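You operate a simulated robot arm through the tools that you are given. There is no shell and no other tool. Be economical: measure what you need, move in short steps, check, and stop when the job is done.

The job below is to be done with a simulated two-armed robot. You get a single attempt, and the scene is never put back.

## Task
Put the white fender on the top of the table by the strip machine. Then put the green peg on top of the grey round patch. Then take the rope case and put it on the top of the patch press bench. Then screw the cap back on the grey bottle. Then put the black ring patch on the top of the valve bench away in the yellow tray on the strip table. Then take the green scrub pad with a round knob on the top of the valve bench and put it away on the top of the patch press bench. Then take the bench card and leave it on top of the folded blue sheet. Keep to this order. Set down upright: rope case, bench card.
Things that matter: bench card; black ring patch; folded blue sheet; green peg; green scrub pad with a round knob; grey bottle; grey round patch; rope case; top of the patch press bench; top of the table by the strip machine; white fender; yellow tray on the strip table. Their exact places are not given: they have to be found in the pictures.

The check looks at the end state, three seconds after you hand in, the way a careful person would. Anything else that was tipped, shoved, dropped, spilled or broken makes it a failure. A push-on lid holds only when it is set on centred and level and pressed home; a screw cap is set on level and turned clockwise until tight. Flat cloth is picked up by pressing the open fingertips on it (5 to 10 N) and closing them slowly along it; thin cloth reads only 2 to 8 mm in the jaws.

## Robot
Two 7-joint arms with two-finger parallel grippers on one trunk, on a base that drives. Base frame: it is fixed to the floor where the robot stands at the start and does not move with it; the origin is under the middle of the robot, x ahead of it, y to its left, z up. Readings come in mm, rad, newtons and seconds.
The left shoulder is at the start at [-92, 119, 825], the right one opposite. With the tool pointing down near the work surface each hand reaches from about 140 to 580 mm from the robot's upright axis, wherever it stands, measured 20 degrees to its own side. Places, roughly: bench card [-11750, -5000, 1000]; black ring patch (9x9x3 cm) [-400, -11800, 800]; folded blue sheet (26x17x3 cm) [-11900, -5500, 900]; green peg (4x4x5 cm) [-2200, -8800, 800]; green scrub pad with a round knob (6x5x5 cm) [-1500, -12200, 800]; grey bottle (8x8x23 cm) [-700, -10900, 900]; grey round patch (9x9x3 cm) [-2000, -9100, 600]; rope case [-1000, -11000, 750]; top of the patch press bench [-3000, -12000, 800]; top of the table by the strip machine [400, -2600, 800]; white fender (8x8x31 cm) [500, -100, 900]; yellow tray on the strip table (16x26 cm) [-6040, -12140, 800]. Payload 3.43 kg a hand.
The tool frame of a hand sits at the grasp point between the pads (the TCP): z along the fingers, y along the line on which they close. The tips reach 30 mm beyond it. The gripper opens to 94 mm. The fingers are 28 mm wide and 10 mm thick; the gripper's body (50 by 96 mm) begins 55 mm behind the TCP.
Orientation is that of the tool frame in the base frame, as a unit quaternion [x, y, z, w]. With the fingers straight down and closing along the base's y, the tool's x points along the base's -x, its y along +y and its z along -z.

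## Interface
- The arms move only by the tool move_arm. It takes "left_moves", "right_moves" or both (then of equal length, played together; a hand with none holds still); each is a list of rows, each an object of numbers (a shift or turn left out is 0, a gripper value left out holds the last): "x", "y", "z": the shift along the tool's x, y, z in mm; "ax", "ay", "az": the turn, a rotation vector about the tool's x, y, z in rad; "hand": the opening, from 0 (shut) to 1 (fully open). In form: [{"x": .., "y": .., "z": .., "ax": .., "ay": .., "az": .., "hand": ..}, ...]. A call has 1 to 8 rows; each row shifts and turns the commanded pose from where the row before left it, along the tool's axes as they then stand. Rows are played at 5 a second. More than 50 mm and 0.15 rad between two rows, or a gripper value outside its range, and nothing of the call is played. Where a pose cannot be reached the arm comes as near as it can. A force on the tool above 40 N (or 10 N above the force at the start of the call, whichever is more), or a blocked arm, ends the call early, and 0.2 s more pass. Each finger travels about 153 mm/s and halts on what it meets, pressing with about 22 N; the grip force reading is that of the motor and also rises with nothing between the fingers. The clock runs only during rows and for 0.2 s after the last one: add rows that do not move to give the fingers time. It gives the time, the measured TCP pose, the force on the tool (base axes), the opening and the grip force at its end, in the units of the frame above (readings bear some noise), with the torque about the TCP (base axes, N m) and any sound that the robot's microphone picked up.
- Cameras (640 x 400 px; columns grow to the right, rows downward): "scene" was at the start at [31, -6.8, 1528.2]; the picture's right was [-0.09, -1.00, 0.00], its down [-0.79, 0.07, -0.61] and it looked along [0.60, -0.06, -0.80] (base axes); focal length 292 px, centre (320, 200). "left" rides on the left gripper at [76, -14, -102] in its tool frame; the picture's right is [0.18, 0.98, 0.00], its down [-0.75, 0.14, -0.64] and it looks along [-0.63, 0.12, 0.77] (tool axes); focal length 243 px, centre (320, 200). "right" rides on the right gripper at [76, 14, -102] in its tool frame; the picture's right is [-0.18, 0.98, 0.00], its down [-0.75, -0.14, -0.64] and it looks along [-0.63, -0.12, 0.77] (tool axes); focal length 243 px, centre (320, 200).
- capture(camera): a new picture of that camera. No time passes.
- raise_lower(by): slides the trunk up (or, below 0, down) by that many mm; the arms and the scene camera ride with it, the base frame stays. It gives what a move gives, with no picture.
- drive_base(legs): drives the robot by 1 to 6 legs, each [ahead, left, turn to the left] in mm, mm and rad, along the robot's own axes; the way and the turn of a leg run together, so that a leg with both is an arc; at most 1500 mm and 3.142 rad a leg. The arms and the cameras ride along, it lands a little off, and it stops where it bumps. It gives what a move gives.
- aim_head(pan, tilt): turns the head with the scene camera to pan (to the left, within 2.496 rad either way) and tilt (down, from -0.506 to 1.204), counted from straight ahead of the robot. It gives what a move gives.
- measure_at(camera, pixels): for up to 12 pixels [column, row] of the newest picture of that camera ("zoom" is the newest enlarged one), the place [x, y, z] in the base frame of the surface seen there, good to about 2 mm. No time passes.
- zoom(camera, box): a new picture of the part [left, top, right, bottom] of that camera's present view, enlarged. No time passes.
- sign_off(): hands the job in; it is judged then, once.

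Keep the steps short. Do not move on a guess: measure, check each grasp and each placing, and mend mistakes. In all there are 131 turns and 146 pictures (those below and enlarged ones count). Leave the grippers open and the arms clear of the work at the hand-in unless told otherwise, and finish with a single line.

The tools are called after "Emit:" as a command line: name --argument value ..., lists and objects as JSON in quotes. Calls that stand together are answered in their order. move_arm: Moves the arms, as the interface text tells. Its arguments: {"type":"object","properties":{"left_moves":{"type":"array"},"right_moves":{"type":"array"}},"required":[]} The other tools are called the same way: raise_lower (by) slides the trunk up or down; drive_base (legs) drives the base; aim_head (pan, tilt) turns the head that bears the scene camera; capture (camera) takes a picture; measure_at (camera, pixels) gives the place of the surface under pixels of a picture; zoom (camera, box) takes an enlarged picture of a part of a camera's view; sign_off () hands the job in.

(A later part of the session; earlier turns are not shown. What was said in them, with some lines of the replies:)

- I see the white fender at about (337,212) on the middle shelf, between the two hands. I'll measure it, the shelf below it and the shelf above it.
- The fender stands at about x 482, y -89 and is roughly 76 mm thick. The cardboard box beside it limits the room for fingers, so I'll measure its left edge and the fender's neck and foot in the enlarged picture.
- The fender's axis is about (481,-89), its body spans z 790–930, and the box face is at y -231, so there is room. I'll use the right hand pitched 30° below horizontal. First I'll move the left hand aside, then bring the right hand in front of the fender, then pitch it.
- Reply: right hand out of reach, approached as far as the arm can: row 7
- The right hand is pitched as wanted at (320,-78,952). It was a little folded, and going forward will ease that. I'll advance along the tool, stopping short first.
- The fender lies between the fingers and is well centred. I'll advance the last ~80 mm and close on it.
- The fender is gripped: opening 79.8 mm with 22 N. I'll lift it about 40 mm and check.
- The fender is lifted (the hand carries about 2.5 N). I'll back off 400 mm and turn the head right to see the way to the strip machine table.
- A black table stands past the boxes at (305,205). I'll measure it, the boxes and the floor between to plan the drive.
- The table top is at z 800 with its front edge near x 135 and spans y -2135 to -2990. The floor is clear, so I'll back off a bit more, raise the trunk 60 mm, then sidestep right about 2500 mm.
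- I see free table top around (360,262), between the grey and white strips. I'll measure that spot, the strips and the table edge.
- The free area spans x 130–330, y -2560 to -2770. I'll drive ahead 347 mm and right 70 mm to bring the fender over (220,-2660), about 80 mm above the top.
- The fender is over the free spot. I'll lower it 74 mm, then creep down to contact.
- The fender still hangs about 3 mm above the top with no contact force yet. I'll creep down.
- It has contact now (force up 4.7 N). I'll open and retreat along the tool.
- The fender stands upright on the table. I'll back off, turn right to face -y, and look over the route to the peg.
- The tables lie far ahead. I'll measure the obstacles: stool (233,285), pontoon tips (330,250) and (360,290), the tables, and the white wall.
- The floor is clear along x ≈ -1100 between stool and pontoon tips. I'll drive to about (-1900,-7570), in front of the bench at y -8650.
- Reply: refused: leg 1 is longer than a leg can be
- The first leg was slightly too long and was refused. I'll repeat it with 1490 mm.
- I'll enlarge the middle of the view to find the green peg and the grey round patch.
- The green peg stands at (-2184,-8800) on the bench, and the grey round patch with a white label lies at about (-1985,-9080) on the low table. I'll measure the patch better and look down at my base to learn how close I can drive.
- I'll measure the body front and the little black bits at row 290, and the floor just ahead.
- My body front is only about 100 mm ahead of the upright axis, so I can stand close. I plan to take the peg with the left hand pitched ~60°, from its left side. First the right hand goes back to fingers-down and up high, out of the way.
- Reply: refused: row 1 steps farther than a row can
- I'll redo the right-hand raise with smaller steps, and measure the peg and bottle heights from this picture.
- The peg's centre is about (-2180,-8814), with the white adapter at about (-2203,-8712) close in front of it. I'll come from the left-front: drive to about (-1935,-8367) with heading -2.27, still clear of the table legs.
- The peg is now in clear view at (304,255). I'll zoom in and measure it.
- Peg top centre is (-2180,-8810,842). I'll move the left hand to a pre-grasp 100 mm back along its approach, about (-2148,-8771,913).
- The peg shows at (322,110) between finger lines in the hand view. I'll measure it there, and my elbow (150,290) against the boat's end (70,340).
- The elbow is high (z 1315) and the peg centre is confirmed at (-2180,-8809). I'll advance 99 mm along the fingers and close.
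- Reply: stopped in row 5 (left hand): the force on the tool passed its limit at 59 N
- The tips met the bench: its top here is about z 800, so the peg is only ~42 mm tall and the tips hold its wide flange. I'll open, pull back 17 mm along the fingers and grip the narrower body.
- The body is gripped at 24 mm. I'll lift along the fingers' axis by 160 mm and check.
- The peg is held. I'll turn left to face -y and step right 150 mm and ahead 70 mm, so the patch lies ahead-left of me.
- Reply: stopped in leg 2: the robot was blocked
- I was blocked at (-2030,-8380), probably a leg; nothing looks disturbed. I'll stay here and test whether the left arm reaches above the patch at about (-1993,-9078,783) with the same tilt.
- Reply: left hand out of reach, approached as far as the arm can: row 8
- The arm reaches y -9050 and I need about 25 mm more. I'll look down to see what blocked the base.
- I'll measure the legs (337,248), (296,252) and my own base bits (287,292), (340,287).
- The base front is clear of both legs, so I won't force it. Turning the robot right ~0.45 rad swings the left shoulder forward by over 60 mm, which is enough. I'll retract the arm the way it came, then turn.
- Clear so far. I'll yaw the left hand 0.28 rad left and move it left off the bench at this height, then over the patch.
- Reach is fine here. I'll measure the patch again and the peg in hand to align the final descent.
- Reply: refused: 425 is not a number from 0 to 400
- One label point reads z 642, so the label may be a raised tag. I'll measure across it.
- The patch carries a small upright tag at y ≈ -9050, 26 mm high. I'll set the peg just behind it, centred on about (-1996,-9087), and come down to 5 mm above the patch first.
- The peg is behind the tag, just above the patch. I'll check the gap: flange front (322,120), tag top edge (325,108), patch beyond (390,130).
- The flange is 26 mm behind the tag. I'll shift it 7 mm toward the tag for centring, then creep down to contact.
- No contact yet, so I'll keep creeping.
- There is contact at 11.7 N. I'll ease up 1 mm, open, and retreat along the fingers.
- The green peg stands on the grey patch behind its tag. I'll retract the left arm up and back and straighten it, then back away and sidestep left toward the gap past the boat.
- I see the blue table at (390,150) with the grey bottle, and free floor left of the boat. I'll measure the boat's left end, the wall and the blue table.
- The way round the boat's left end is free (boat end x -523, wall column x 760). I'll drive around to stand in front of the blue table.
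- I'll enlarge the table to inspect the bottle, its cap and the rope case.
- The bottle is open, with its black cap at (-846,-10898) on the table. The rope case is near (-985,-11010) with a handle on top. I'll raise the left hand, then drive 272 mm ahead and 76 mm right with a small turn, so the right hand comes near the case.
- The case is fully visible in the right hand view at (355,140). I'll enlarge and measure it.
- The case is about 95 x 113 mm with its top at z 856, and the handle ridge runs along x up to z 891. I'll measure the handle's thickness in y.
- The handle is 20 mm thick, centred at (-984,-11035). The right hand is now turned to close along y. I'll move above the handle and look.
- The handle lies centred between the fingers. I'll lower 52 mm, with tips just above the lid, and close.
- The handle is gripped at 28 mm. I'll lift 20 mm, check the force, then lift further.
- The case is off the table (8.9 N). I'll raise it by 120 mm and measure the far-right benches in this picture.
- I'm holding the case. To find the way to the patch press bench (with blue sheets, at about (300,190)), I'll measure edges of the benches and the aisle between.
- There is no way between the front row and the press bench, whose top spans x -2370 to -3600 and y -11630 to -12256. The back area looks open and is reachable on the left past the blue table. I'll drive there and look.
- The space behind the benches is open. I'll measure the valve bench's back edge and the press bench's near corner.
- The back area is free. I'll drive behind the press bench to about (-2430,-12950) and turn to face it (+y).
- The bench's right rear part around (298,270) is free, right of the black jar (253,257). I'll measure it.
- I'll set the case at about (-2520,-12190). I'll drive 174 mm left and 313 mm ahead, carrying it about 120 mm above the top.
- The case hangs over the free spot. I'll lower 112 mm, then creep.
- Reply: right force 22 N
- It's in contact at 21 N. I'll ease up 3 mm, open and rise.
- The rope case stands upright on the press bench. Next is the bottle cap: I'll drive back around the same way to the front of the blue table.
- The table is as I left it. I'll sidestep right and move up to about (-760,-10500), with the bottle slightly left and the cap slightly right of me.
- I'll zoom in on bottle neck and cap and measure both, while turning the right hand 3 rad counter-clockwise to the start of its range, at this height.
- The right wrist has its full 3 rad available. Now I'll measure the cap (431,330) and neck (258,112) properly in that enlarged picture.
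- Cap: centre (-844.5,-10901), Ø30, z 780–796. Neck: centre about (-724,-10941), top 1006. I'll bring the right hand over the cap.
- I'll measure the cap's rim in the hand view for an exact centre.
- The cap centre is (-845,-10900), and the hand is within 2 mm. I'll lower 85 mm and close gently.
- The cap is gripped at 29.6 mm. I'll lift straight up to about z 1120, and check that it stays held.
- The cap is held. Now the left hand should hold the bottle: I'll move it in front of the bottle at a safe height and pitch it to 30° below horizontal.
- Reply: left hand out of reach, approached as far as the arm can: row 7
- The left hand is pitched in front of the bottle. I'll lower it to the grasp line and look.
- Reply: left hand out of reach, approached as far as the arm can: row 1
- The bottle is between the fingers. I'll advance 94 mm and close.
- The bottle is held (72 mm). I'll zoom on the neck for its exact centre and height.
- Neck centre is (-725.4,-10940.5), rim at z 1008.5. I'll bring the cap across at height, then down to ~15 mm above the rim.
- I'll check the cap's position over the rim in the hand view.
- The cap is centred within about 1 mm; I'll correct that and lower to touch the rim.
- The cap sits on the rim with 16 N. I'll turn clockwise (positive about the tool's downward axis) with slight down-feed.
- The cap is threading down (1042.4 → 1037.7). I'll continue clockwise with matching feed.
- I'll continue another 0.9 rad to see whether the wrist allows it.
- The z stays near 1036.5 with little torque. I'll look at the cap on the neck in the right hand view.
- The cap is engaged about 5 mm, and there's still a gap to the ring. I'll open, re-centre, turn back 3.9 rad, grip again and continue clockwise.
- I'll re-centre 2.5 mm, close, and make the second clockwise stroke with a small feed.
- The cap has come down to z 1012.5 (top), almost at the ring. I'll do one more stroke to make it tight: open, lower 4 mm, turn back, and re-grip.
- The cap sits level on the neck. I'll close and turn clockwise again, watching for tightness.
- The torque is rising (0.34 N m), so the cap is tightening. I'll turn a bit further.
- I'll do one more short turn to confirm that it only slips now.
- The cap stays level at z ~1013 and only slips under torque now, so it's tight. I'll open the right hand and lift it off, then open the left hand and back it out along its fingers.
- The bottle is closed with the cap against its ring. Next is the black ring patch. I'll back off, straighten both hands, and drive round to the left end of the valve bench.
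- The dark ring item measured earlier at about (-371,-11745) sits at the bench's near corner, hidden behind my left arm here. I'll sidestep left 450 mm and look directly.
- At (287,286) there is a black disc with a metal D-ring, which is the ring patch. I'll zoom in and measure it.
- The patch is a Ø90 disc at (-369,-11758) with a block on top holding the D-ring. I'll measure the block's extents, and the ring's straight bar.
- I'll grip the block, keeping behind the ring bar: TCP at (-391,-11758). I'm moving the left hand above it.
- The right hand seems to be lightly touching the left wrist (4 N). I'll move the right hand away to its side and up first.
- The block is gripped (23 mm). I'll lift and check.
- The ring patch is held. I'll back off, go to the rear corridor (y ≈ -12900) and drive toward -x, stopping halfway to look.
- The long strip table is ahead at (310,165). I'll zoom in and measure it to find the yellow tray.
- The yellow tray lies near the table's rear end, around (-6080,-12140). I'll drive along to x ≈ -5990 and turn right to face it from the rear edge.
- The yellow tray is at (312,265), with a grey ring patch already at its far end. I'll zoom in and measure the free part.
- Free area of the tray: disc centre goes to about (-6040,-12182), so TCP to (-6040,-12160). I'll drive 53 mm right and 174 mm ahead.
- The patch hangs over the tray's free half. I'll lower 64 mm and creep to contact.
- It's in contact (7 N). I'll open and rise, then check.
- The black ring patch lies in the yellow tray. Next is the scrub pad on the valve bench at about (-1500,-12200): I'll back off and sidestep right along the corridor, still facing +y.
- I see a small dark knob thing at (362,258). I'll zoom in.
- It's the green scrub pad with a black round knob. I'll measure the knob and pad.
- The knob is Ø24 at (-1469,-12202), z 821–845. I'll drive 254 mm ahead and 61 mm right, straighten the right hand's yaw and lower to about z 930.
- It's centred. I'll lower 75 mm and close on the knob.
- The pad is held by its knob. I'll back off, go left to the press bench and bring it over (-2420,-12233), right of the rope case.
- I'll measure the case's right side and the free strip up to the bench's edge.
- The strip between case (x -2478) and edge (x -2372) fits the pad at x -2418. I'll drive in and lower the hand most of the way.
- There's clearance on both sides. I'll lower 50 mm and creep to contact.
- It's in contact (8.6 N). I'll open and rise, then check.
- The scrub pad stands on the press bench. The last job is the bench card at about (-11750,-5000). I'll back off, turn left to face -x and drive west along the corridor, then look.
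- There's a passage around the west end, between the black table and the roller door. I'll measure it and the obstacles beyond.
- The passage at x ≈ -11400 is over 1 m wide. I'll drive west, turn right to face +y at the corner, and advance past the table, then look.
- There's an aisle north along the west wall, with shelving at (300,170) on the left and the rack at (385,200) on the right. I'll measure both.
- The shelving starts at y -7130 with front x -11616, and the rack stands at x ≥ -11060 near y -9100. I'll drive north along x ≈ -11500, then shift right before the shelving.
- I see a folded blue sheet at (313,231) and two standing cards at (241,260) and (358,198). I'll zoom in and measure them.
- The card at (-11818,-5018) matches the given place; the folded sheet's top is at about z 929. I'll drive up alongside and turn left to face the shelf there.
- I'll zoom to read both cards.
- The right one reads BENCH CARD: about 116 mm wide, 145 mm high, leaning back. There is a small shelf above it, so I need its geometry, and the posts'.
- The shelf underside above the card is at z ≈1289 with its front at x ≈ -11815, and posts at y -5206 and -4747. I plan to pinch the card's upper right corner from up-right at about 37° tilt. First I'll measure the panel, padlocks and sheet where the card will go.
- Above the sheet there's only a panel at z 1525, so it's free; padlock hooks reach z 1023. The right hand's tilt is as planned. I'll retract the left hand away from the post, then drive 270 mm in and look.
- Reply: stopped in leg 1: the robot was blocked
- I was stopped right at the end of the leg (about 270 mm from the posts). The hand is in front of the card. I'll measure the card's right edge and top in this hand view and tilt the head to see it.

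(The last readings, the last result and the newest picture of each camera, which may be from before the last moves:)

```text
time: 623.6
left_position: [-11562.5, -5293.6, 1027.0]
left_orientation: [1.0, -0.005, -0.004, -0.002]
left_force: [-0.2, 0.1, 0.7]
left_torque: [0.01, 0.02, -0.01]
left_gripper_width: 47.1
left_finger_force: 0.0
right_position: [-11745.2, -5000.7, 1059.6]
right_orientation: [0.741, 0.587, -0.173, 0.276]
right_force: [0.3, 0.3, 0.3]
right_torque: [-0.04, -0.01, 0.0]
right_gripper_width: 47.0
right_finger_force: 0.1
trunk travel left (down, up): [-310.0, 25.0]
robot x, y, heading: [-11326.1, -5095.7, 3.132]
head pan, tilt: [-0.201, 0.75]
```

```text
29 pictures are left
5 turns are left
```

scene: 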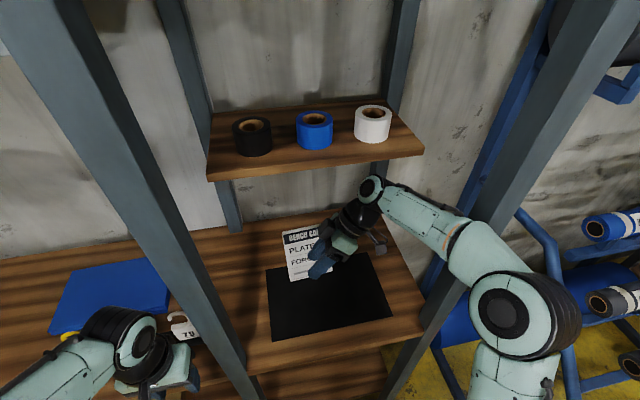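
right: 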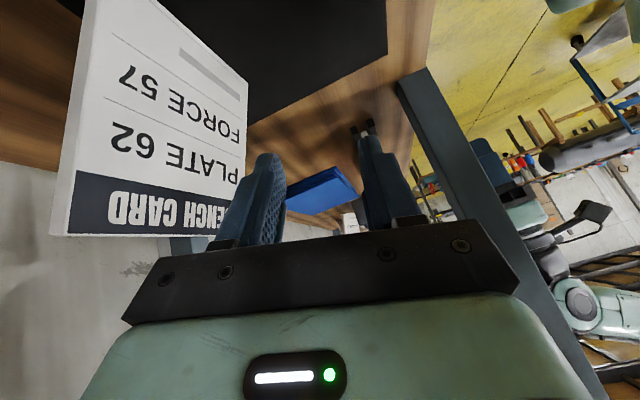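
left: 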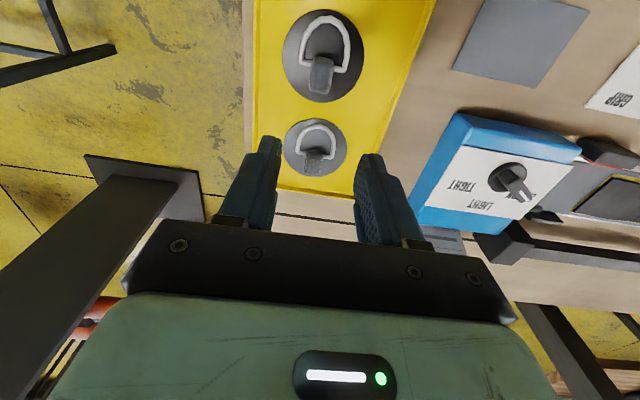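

Few turns remain, so I'll chain steps. Raise the trunk 25 mm, bring the right hand in on the card's right side, slide onto its upper right corner, close, and lift 25 mm.

Emit:
raise_lower --by 25

Emit:
move_arm --right_moves '[{"x": 33.8, "y": -8.6, "z": 0.3, "hand": 0.62}, {"x": 33.8, "y": -8.6, "z": 0.3}, {"x": 33.8, "y": -8.7, "z": 0.2}, {"x": -11.2, "y": -44, "z": -3.2}, {"x": -11.2, "y": -44, "z": -3.2}, {}, {"x": -22.3, "z": 10.1}, {"x": -22.3, "z": 10.1}]'

Emit:
move_arm --right_moves '[{}, {"hand": 0.03}, {}, {}, {}]'

Emit:
move_arm --right_moves '[{"x": -8.7, "y": 3.1, "z": -11.8}, {"x": -8.7, "y": 3.1, "z": -11.8}, {}]'

Emit:
capture --camera "scene"

Emit:
capture --camera "right"

Emit:
measure_at --camera "scene" --pixels '[[290, 245], [300, 265], [300, 275], [292, 277], [120, 280], [80, 310], [150, 300], [185, 322]]'

```text
time: 624.3
left_position: [-11562.3, -5291.3, 1051.8]
left_orientation: [1.0, -0.005, -0.004, 0.0]
left_force: [0.5, 0.5, -0.2]
left_torque: [0.06, 0.03, 0.02]
left_gripper_width: 46.8
left_finger_force: 0.1
right_position: [-11744.0, -5000.8, 1085.2]
right_orientation: [0.741, 0.587, -0.174, 0.275]
right_force: [-0.6, 0.1, 0.0]
right_torque: [-0.01, 0.01, -0.04]
right_gripper_width: 47.1
right_finger_force: 0.1
trunk travel left (down, up): [-335.0, 0.0]
robot x, y, heading: [-11325.6, -5091.8, 3.131]
head pan, tilt: [-0.201, 0.75]
```

```text
time: 626.1
left_position: [-11556.8, -5293.9, 1052.2]
left_orientation: [1.0, -0.006, -0.007, -0.002]
left_force: [-0.2, -0.8, -0.6]
left_torque: [0.0, 0.01, 0.04]
left_gripper_width: 47.0
left_finger_force: 0.1
right_position: [-11838.4, -4962.2, 1033.7]
right_orientation: [0.744, 0.586, -0.177, 0.268]
right_force: [-0.3, 0.1, -0.7]
right_torque: [0.03, -0.01, 0.0]
right_gripper_width: 58.1
right_finger_force: 0.0
trunk travel left (down, up): [-335.0, 0.0]
robot x, y, heading: [-11322.9, -5095.2, 3.129]
head pan, tilt: [-0.201, 0.75]
```

```text
time: 627.3
left_position: [-11555.7, -5294.7, 1052.1]
left_orientation: [1.0, -0.006, -0.008, -0.002]
left_force: [0.2, 0.2, -0.1]
left_torque: [-0.01, 0.0, -0.04]
left_gripper_width: 46.9
left_finger_force: 0.0
right_position: [-11836.5, -4965.0, 1033.7]
right_orientation: [0.74, 0.589, -0.177, 0.272]
right_force: [-0.8, -0.2, -0.2]
right_torque: [-0.01, -0.01, 0.02]
right_gripper_width: 2.9
right_finger_force: 0.0
trunk travel left (down, up): [-335.0, 0.0]
robot x, y, heading: [-11322.3, -5091.2, 3.132]
head pan, tilt: [-0.201, 0.75]
```

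```text
time: 628.1
left_position: [-11561.9, -5295.2, 1049.9]
left_orientation: [1.0, -0.004, -0.005, -0.001]
left_force: [-0.7, 0.5, 0.3]
left_torque: [0.0, 0.0, -0.02]
left_gripper_width: 47.0
left_finger_force: 0.0
right_position: [-11841.9, -4968.6, 1059.4]
right_orientation: [0.739, 0.59, -0.173, 0.275]
right_force: [0.7, 0.7, 0.1]
right_torque: [0.0, 0.01, -0.01]
right_gripper_width: 2.8
right_finger_force: 0.1
trunk travel left (down, up): [-335.0, 0.0]
robot x, y, heading: [-11325.5, -5094.3, 3.132]
head pan, tilt: [-0.201, 0.75]
```

```text
28 pictures are left
```

scene: 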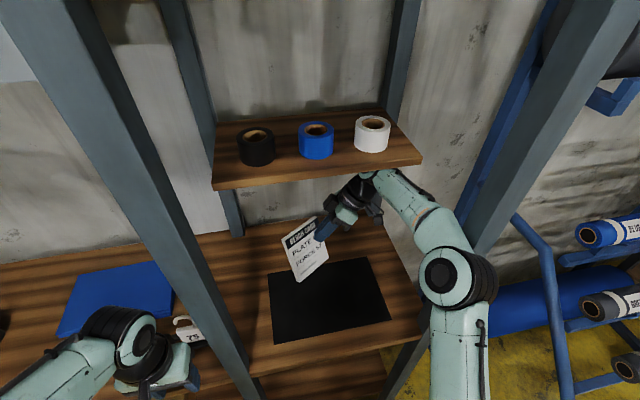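

```text
27 pictures are left
```

right: 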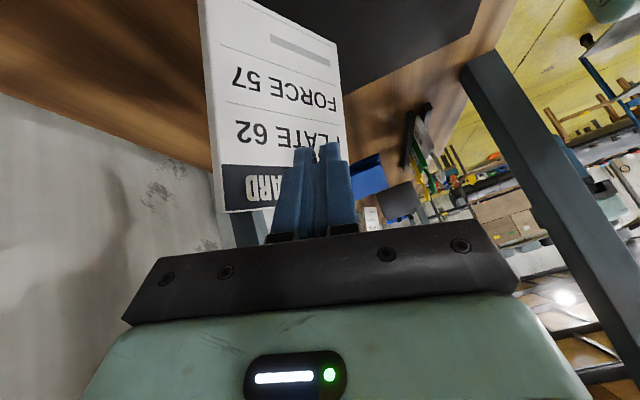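

```text
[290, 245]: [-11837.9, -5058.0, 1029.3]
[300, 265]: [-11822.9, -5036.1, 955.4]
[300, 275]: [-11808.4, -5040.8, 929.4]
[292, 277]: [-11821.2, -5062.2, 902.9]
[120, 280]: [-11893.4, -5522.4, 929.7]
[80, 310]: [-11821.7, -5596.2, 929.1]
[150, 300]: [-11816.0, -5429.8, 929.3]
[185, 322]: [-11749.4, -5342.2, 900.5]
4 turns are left
```

The fingers missed: they caught the card's right edge and turned it slightly without tipping it. I'll measure the card's present pose in both newest pictures, then bring the hand out to the right side, open, and look.

Emit:
measure_at --camera "right" --pixels '[[206, 60], [213, 120], [220, 180], [224, 208], [245, 200], [262, 205], [235, 120], [300, 60], [333, 60], [334, 110], [218, 150], [203, 20]]'

Emit:
measure_at --camera "scene" --pixels '[[285, 241], [312, 222], [316, 228], [326, 245], [328, 258], [298, 278], [292, 262], [310, 255], [318, 262], [288, 248]]'

Emit:
move_arm --right_moves '[{"x": 11, "y": 43, "z": 3.2}, {"x": 38.3, "y": -8.7, "z": -14.7}, {"x": 38.3, "y": -8.7, "z": -14.7}, {"hand": 0.62}, {}, {}]'

Emit:
capture --camera "right"

Emit:
capture --camera "scene"

Emit:
zoom --camera "scene" --box '[250, 190, 390, 300]'

Emit:
measure_at --camera "scene" --pixels '[[285, 240], [300, 230], [312, 222], [316, 226], [322, 240], [326, 255], [328, 262], [320, 266], [310, 272], [298, 279], [310, 250], [318, 235]]'

```text
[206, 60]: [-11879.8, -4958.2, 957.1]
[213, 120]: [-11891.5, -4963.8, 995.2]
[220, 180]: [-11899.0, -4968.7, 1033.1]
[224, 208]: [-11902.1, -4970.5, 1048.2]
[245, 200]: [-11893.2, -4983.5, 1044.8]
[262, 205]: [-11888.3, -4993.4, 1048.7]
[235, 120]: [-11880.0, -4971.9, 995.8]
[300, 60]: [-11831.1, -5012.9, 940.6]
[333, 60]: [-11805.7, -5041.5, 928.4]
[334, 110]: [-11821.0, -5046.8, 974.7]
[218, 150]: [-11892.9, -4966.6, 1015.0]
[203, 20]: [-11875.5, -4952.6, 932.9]
```

```text
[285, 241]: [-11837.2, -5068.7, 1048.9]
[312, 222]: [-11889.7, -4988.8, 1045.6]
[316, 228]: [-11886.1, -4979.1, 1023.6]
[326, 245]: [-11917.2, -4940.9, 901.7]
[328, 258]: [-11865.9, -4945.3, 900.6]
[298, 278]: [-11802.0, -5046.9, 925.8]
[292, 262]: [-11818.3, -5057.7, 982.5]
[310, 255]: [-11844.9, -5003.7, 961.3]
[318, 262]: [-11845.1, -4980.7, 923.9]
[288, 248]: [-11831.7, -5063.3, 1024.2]
```

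```text
time: 629.7
left_position: [-11559.3, -5316.2, 1046.0]
left_orientation: [1.0, 0.001, -0.003, -0.01]
left_force: [0.7, -0.5, -0.1]
left_torque: [0.05, -0.03, 0.01]
left_gripper_width: 46.7
left_finger_force: 0.0
right_position: [-11805.5, -4959.6, 1058.1]
right_orientation: [0.702, 0.635, -0.173, 0.272]
right_force: [-1.5, 0.0, -0.9]
right_torque: [-0.04, -0.02, 0.0]
right_gripper_width: 58.4
right_finger_force: 0.0
trunk travel left (down, up): [-335.0, 0.0]
robot x, y, heading: [-11321.1, -5098.8, -3.139]
head pan, tilt: [-0.201, 0.75]
stopped in row 6 (right hand): the arm was blocked; the commanded pose is now the measured one
```

```text
26 pictures are left
```

right: 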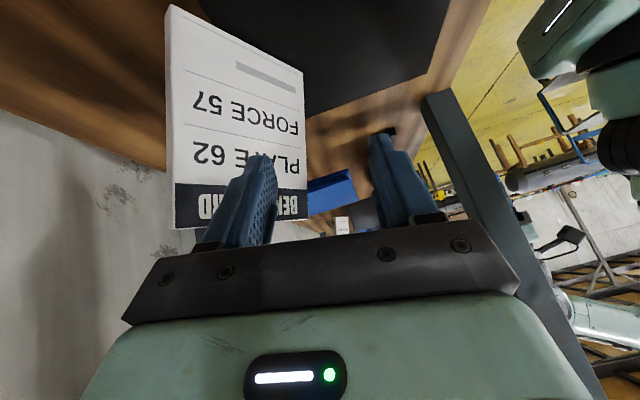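

```text
25 pictures are left
```

scene: 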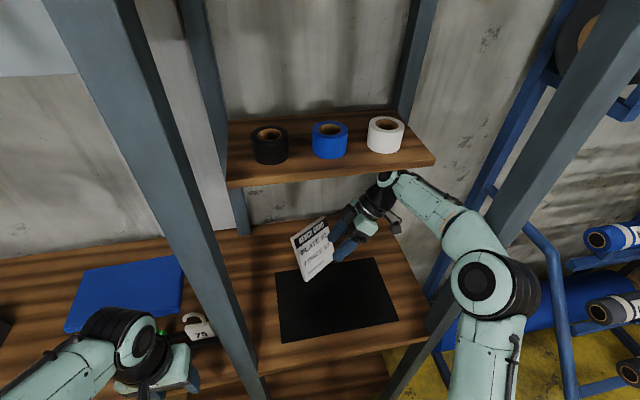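

```text
3.64 times, centred on (320, 245) of scene
```

zoom: 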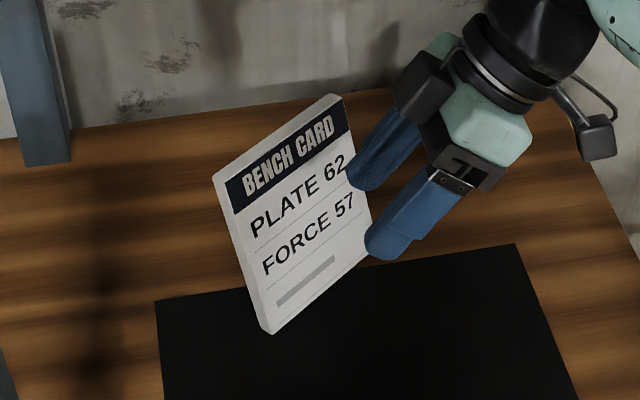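

```text
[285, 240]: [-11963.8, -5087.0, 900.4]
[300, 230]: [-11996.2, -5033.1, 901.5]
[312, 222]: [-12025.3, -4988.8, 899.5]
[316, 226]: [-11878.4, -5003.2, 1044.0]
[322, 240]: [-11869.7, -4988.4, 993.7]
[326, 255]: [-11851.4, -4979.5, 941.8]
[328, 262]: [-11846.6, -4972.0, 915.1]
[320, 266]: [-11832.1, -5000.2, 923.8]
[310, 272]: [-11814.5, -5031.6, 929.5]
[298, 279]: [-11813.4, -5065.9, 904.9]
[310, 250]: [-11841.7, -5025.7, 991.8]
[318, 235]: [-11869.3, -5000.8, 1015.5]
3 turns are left
```

The card now stands turned about 33°, with its left edge nearest. I'll back out, rotate the right hand about the vertical to grip that upper-left corner instead, open fully, and set the hand ready outside the shelf.

Emit:
drive_base --legs '[[-330, 0, 0]]'

Emit:
move_arm --right_moves '[{"ax": 0.0906, "ay": -0.0047, "az": 0.1192, "hand": 1}, {"ax": 0.0906, "ay": -0.0047, "az": 0.1192}, {"ax": 0.0906, "ay": -0.0047, "az": 0.1192}, {"ax": 0.0906, "ay": -0.0047, "az": 0.1192}, {"ax": 0.0906, "ay": -0.0047, "az": 0.1192}, {"ax": 0.0906, "ay": -0.0047, "az": 0.1192}, {"ax": 0.0906, "ay": -0.0047, "az": 0.1192}, {"ax": 0.0906, "ay": -0.0047, "az": 0.1192}]'

Emit:
move_arm --right_moves '[{"ax": 0.0906, "ay": -0.0047, "az": 0.1192}, {"ax": 0.0906, "ay": -0.0047, "az": 0.1192}, {"ax": 0.0906, "ay": -0.0047, "az": 0.1192}, {"ax": 0.0906, "ay": -0.0047, "az": 0.1192}, {"ax": 0.0906, "ay": -0.0047, "az": 0.1192}, {"ax": 0.0906, "ay": -0.0047, "az": 0.1192}, {"ax": 0.0906, "ay": -0.0047, "az": 0.1192}, {"ax": 0.0906, "ay": -0.0047, "az": 0.1192}]'

Emit:
move_arm --right_moves '[{"x": 20.5, "y": 30.8, "z": -16.6}, {"x": 20.5, "y": 30.8, "z": -16.6}, {"x": 20.5, "y": 30.8, "z": -16.5}, {}, {}]'

Emit:
capture --camera "scene"

Emit:
measure_at --camera "scene" --pixels '[[320, 200], [320, 180], [330, 190], [340, 200], [345, 185], [350, 200], [335, 210], [355, 190], [325, 215], [345, 215], [335, 180], [360, 205]]'

```text
time: 631.9
left_position: [-11233.2, -5296.1, 1052.0]
left_orientation: [1.0, -0.002, -0.004, -0.001]
left_force: [0.1, -0.5, -0.5]
left_torque: [0.0, -0.01, -0.04]
left_gripper_width: 47.2
left_finger_force: 0.1
right_position: [-11476.8, -4925.1, 1051.5]
right_orientation: [0.713, 0.619, -0.177, 0.278]
right_force: [0.4, 0.0, 0.3]
right_torque: [0.03, 0.01, -0.03]
right_gripper_width: 58.3
right_finger_force: 0.1
trunk travel left (down, up): [-335.0, 0.0]
robot x, y, heading: [-10994.9, -5097.9, 3.142]
head pan, tilt: [-0.201, 0.75]
```

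```text
time: 633.7
left_position: [-11233.8, -5296.0, 1051.5]
left_orientation: [1.0, -0.002, -0.004, -0.001]
left_force: [0.1, 0.6, 0.1]
left_torque: [0.03, -0.02, 0.0]
left_gripper_width: 47.0
left_finger_force: 0.1
right_position: [-11476.1, -4924.1, 1050.6]
right_orientation: [0.958, 0.124, -0.246, 0.076]
right_force: [-0.3, -0.4, 0.1]
right_torque: [-0.01, -0.02, -0.02]
right_gripper_width: 93.9
right_finger_force: 0.0
trunk travel left (down, up): [-335.0, 0.0]
robot x, y, heading: [-10993.8, -5101.0, 3.135]
head pan, tilt: [-0.201, 0.75]
```

```text
time: 635.5
left_position: [-11233.0, -5297.4, 1051.4]
left_orientation: [1.0, -0.002, -0.003, 0.001]
left_force: [0.6, 0.5, 0.2]
left_torque: [0.0, -0.01, -0.03]
left_gripper_width: 47.1
left_finger_force: 0.1
right_position: [-11475.7, -4924.5, 1049.7]
right_orientation: [0.868, -0.413, -0.229, -0.152]
right_force: [0.1, 0.8, -0.2]
right_torque: [-0.02, 0.02, 0.03]
right_gripper_width: 93.9
right_finger_force: 0.1
trunk travel left (down, up): [-335.0, 0.0]
robot x, y, heading: [-10992.9, -5099.1, 3.137]
head pan, tilt: [-0.201, 0.75]
```

```text
time: 636.7
left_position: [-11233.3, -5296.0, 1051.2]
left_orientation: [1.0, -0.002, -0.004, -0.001]
left_force: [-0.1, 0.0, 0.1]
left_torque: [0.0, 0.0, -0.03]
left_gripper_width: 47.2
left_finger_force: 0.1
right_position: [-11500.7, -5041.0, 1051.8]
right_orientation: [0.869, -0.412, -0.228, -0.152]
right_force: [-0.8, -0.3, 0.5]
right_torque: [-0.02, -0.03, -0.01]
right_gripper_width: 93.8
right_finger_force: 0.0
trunk travel left (down, up): [-335.0, 0.0]
robot x, y, heading: [-10996.0, -5096.1, 3.134]
head pan, tilt: [-0.201, 0.75]
```

```text
23 pictures are left
```

scene: 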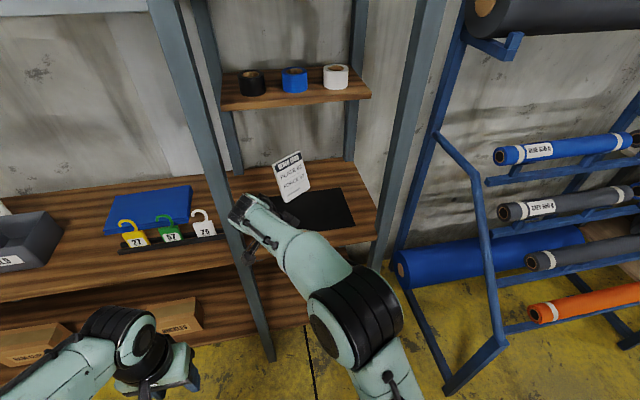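

```text
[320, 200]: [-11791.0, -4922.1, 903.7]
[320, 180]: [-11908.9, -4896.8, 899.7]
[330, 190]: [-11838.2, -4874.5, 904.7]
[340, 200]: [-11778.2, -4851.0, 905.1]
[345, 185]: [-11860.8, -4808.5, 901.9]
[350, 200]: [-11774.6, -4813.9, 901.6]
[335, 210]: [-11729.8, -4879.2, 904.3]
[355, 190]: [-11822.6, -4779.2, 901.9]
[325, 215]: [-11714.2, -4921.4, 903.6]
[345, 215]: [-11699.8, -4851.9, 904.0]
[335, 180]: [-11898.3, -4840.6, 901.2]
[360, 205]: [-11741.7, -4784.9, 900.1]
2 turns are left
```

Last working turn, so everything is chained: enter the bay, straddle and pinch the card's upper-left corner, lift, back out, go to the sheet, set it down, release and clear.

Emit:
move_arm --right_moves '[{"x": 3.9, "y": -31, "z": -5}, {"x": 3.9, "y": -31, "z": -5}, {}]'

Emit:
drive_base --legs '[[322, 0, 0.008]]'

Emit:
move_arm --right_moves '[{"x": 22.6, "y": 21.5, "z": -15.8}, {"x": 22.6, "y": 21.5, "z": -15.8}, {}, {"x": -15.9, "y": 22.4, "z": 7.7}, {"x": -15.9, "y": 22.4, "z": 7.7}, {}, {"z": 30}, {"z": 30}]'

Emit:
move_arm --right_moves '[{}, {"hand": 0.6}, {"hand": 0.3}, {"hand": 0.03}, {}, {}, {}]'

Emit:
move_arm --right_moves '[{"x": -10.5, "y": -1.5, "z": -17}, {"x": -10.5, "y": -1.5, "z": -17}, {"x": -19.4, "y": -18.4, "z": 13.6}, {"x": -19.4, "y": -18.4, "z": 13.6}, {}]'

Emit:
drive_base --legs '[[-325, 0, 0]]'

Emit:
move_arm --right_moves '[{"x": 16.7, "y": -23.5, "z": -8.1}, {"x": 16.7, "y": -23.5, "z": -8.1}, {"x": -19.1, "y": -2.8, "z": -31.2}, {"x": -19.1, "y": -2.8, "z": -31.2}, {"x": -19.1, "y": -2.8, "z": -31.2}, {}]'

Emit:
drive_base --legs '[[0, 548, 0], [320, 0, 0]]'

Emit:
move_arm --right_moves '[{"x": 4.1, "y": 19.4, "z": 32.3}, {"x": 4.1, "y": 19.4, "z": 32.3}, {"x": 4.1, "y": 19.4, "z": 32.3}, {"x": 4.1, "y": 19.4, "z": 32.3}, {}, {"x": 0.8, "y": 0.1, "z": 1.3}, {"x": 0.8, "y": 0.1, "z": 1.3}, {}]'

Emit:
move_arm --right_moves '[{"hand": 0.3}, {"hand": 1}, {}, {"z": -30}, {"z": -35}, {"z": -35}, {"z": -35}, {}]'

Emit:
drive_base --legs '[[-420, 0, 0]]'

Emit:
capture --camera "scene"

```text
time: 637.5
left_position: [-11233.2, -5295.4, 1052.1]
left_orientation: [1.0, -0.002, -0.004, -0.001]
left_force: [0.0, -0.4, 0.2]
left_torque: [-0.02, 0.02, 0.02]
left_gripper_width: 47.2
left_finger_force: 0.0
right_position: [-11445.1, -5014.9, 1061.3]
right_orientation: [0.869, -0.411, -0.229, -0.151]
right_force: [-1.5, -0.1, -0.7]
right_torque: [0.0, -0.04, -0.01]
right_gripper_width: 94.0
right_finger_force: 0.1
trunk travel left (down, up): [-335.0, 0.0]
robot x, y, heading: [-10996.1, -5094.6, 3.136]
head pan, tilt: [-0.201, 0.75]
```

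```text
time: 639.6
left_position: [-11556.1, -5296.5, 1050.4]
left_orientation: [1.0, 0.0, -0.003, 0.0]
left_force: [0.3, -0.5, -0.4]
left_torque: [0.0, -0.01, 0.02]
left_gripper_width: 47.1
left_finger_force: 0.0
right_position: [-11768.1, -5014.2, 1061.4]
right_orientation: [0.87, -0.41, -0.23, -0.15]
right_force: [-0.3, -0.1, -0.4]
right_torque: [0.01, 0.01, 0.01]
right_gripper_width: 94.1
right_finger_force: 0.1
trunk travel left (down, up): [-335.0, 0.0]
robot x, y, heading: [-11322.6, -5098.1, -3.142]
head pan, tilt: [-0.201, 0.75]
```

```text
time: 641.5
left_position: [-11556.8, -5296.6, 1051.3]
left_orientation: [1.0, 0.0, -0.004, 0.0]
left_force: [0.4, 0.0, 0.0]
left_torque: [-0.02, 0.01, -0.01]
left_gripper_width: 47.1
left_finger_force: 0.1
right_position: [-11842.8, -5056.3, 1010.6]
right_orientation: [0.87, -0.41, -0.229, -0.151]
right_force: [-0.1, -0.1, -1.1]
right_torque: [0.01, 0.01, 0.0]
right_gripper_width: 94.1
right_finger_force: 0.0
trunk travel left (down, up): [-335.0, 0.0]
robot x, y, heading: [-11318.5, -5097.0, -3.14]
head pan, tilt: [-0.201, 0.75]
```

```text
time: 643.0
left_position: [-11556.0, -5297.0, 1052.1]
left_orientation: [1.0, 0.0, -0.004, -0.001]
left_force: [0.8, -0.8, -0.1]
left_torque: [-0.01, -0.01, -0.01]
left_gripper_width: 47.1
left_finger_force: 0.1
right_position: [-11840.6, -5056.6, 1012.5]
right_orientation: [0.869, -0.411, -0.23, -0.15]
right_force: [2.2, 3.9, 9.3]
right_torque: [0.62, -0.35, -0.02]
right_gripper_width: 28.3
right_finger_force: 21.7
trunk travel left (down, up): [-335.0, 0.0]
robot x, y, heading: [-11318.5, -5093.4, -3.139]
head pan, tilt: [-0.201, 0.75]
```

```text
time: 644.2
left_position: [-11556.1, -5296.3, 1050.2]
left_orientation: [1.0, 0.0, -0.004, -0.001]
left_force: [0.4, -0.7, 0.2]
left_torque: [-0.03, 0.0, 0.02]
left_gripper_width: 46.8
left_finger_force: 0.1
right_position: [-11842.0, -4997.4, 1050.5]
right_orientation: [0.87, -0.41, -0.229, -0.151]
right_force: [0.2, 0.4, -0.8]
right_torque: [-0.04, -0.04, 0.0]
right_gripper_width: 27.9
right_finger_force: 21.7
trunk travel left (down, up): [-335.0, 0.0]
robot x, y, heading: [-11321.6, -5099.3, -3.139]
head pan, tilt: [-0.201, 0.75]
```

```text
time: 646.4
left_position: [-11227.2, -5297.0, 1052.1]
left_orientation: [1.0, -0.001, -0.003, -0.001]
left_force: [-0.6, 0.1, -0.1]
left_torque: [0.01, 0.0, 0.0]
left_gripper_width: 47.3
left_finger_force: 0.1
right_position: [-11511.8, -4997.1, 1050.3]
right_orientation: [0.87, -0.41, -0.23, -0.151]
right_force: [-0.4, 0.4, -0.6]
right_torque: [-0.02, 0.02, -0.03]
right_gripper_width: 27.5
right_finger_force: 22.4
trunk travel left (down, up): [-335.0, 0.0]
robot x, y, heading: [-10991.8, -5096.4, 3.143]
head pan, tilt: [-0.201, 0.75]
```

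```text
time: 647.8
left_position: [-11226.7, -5297.0, 1050.5]
left_orientation: [1.0, -0.001, -0.004, -0.001]
left_force: [-1.1, -1.2, 0.3]
left_torque: [-0.04, -0.01, 0.04]
left_gripper_width: 47.0
left_finger_force: 0.1
right_position: [-11450.4, -4995.1, 1160.6]
right_orientation: [0.869, -0.411, -0.229, -0.151]
right_force: [0.3, -0.3, -0.7]
right_torque: [-0.05, 0.03, 0.02]
right_gripper_width: 27.4
right_finger_force: 22.3
trunk travel left (down, up): [-335.0, 0.0]
robot x, y, heading: [-10991.2, -5095.8, 3.14]
head pan, tilt: [-0.201, 0.75]
```

```text
time: 654.8
left_position: [-11546.8, -5833.6, 1051.1]
left_orientation: [1.0, -0.003, -0.003, -0.001]
left_force: [-0.7, 0.0, 0.4]
left_torque: [0.0, -0.02, 0.01]
left_gripper_width: 47.0
left_finger_force: 0.1
right_position: [-11768.6, -5531.4, 1161.0]
right_orientation: [0.868, -0.413, -0.228, -0.152]
right_force: [0.5, 0.3, -1.5]
right_torque: [-0.02, 0.0, 0.0]
right_gripper_width: 19.0
right_finger_force: 21.8
trunk travel left (down, up): [-335.0, 0.0]
robot x, y, heading: [-11305.6, -5630.6, 3.131]
head pan, tilt: [-0.201, 0.75]
```

```text
time: 656.6
left_position: [-11545.7, -5834.0, 1050.6]
left_orientation: [1.0, -0.002, -0.004, -0.001]
left_force: [0.4, 0.3, 0.9]
left_torque: [-0.03, 0.0, -0.04]
left_gripper_width: 47.2
left_finger_force: 0.1
right_position: [-11854.9, -5530.7, 1036.0]
right_orientation: [0.868, -0.413, -0.23, -0.151]
right_force: [-2.5, 0.7, 19.7]
right_torque: [-0.12, 0.06, 0.05]
right_gripper_width: 19.4
right_finger_force: 22.1
trunk travel left (down, up): [-335.0, 0.0]
robot x, y, heading: [-11307.1, -5632.7, 3.134]
head pan, tilt: [-0.201, 0.75]
```

```text
time: 658.4
left_position: [-11546.7, -5832.2, 1051.5]
left_orientation: [1.0, -0.004, -0.003, -0.001]
left_force: [0.7, 0.3, -0.1]
left_torque: [0.0, -0.02, 0.01]
left_gripper_width: 47.1
left_finger_force: 0.0
right_position: [-11820.0, -5592.6, 1147.0]
right_orientation: [0.869, -0.413, -0.228, -0.151]
right_force: [0.4, -0.7, 0.3]
right_torque: [0.02, -0.08, -0.03]
right_gripper_width: 94.0
right_finger_force: 0.1
trunk travel left (down, up): [-335.0, 0.0]
robot x, y, heading: [-11313.2, -5634.2, 3.135]
head pan, tilt: [-0.201, 0.75]
```

```text
time: 661.0
left_position: [-11124.5, -5835.5, 1051.0]
left_orientation: [1.0, -0.008, -0.004, -0.001]
left_force: [-0.2, 1.1, 0.3]
left_torque: [-0.04, 0.0, 0.03]
left_gripper_width: 47.0
left_finger_force: 0.2
right_position: [-11398.0, -5593.1, 1147.9]
right_orientation: [0.867, -0.416, -0.228, -0.152]
right_force: [-0.2, -0.3, -0.9]
right_torque: [0.01, -0.01, 0.01]
right_gripper_width: 93.7
right_finger_force: 0.0
trunk travel left (down, up): [-335.0, 0.0]
robot x, y, heading: [-10884.8, -5637.1, 3.133]
head pan, tilt: [-0.201, 0.75]
```

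```text
22 pictures are left
1 turns are left
```

scene: 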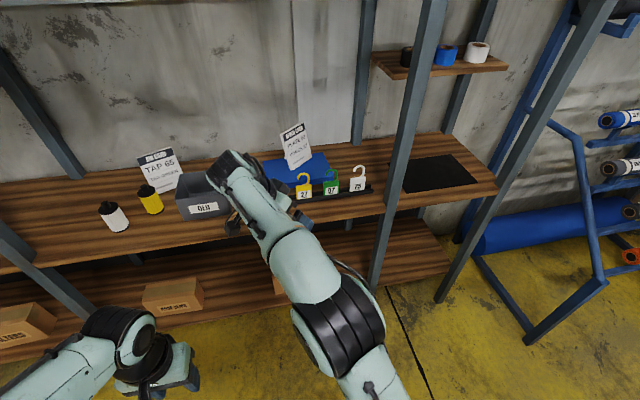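

The bench card now stands on the folded blue sheet, at (297,147) in the last picture. The mat and padlocks look undisturbed, and both hands are open and clear, so I'm handing in.

Emit:
sign_off

```text
The job is handed in.
```

All seven placements were done in the given order and the job is handed in; on the first try I missed the bench card and turned it on its mat, but it was standing on the folded blue sheet in the last picture.
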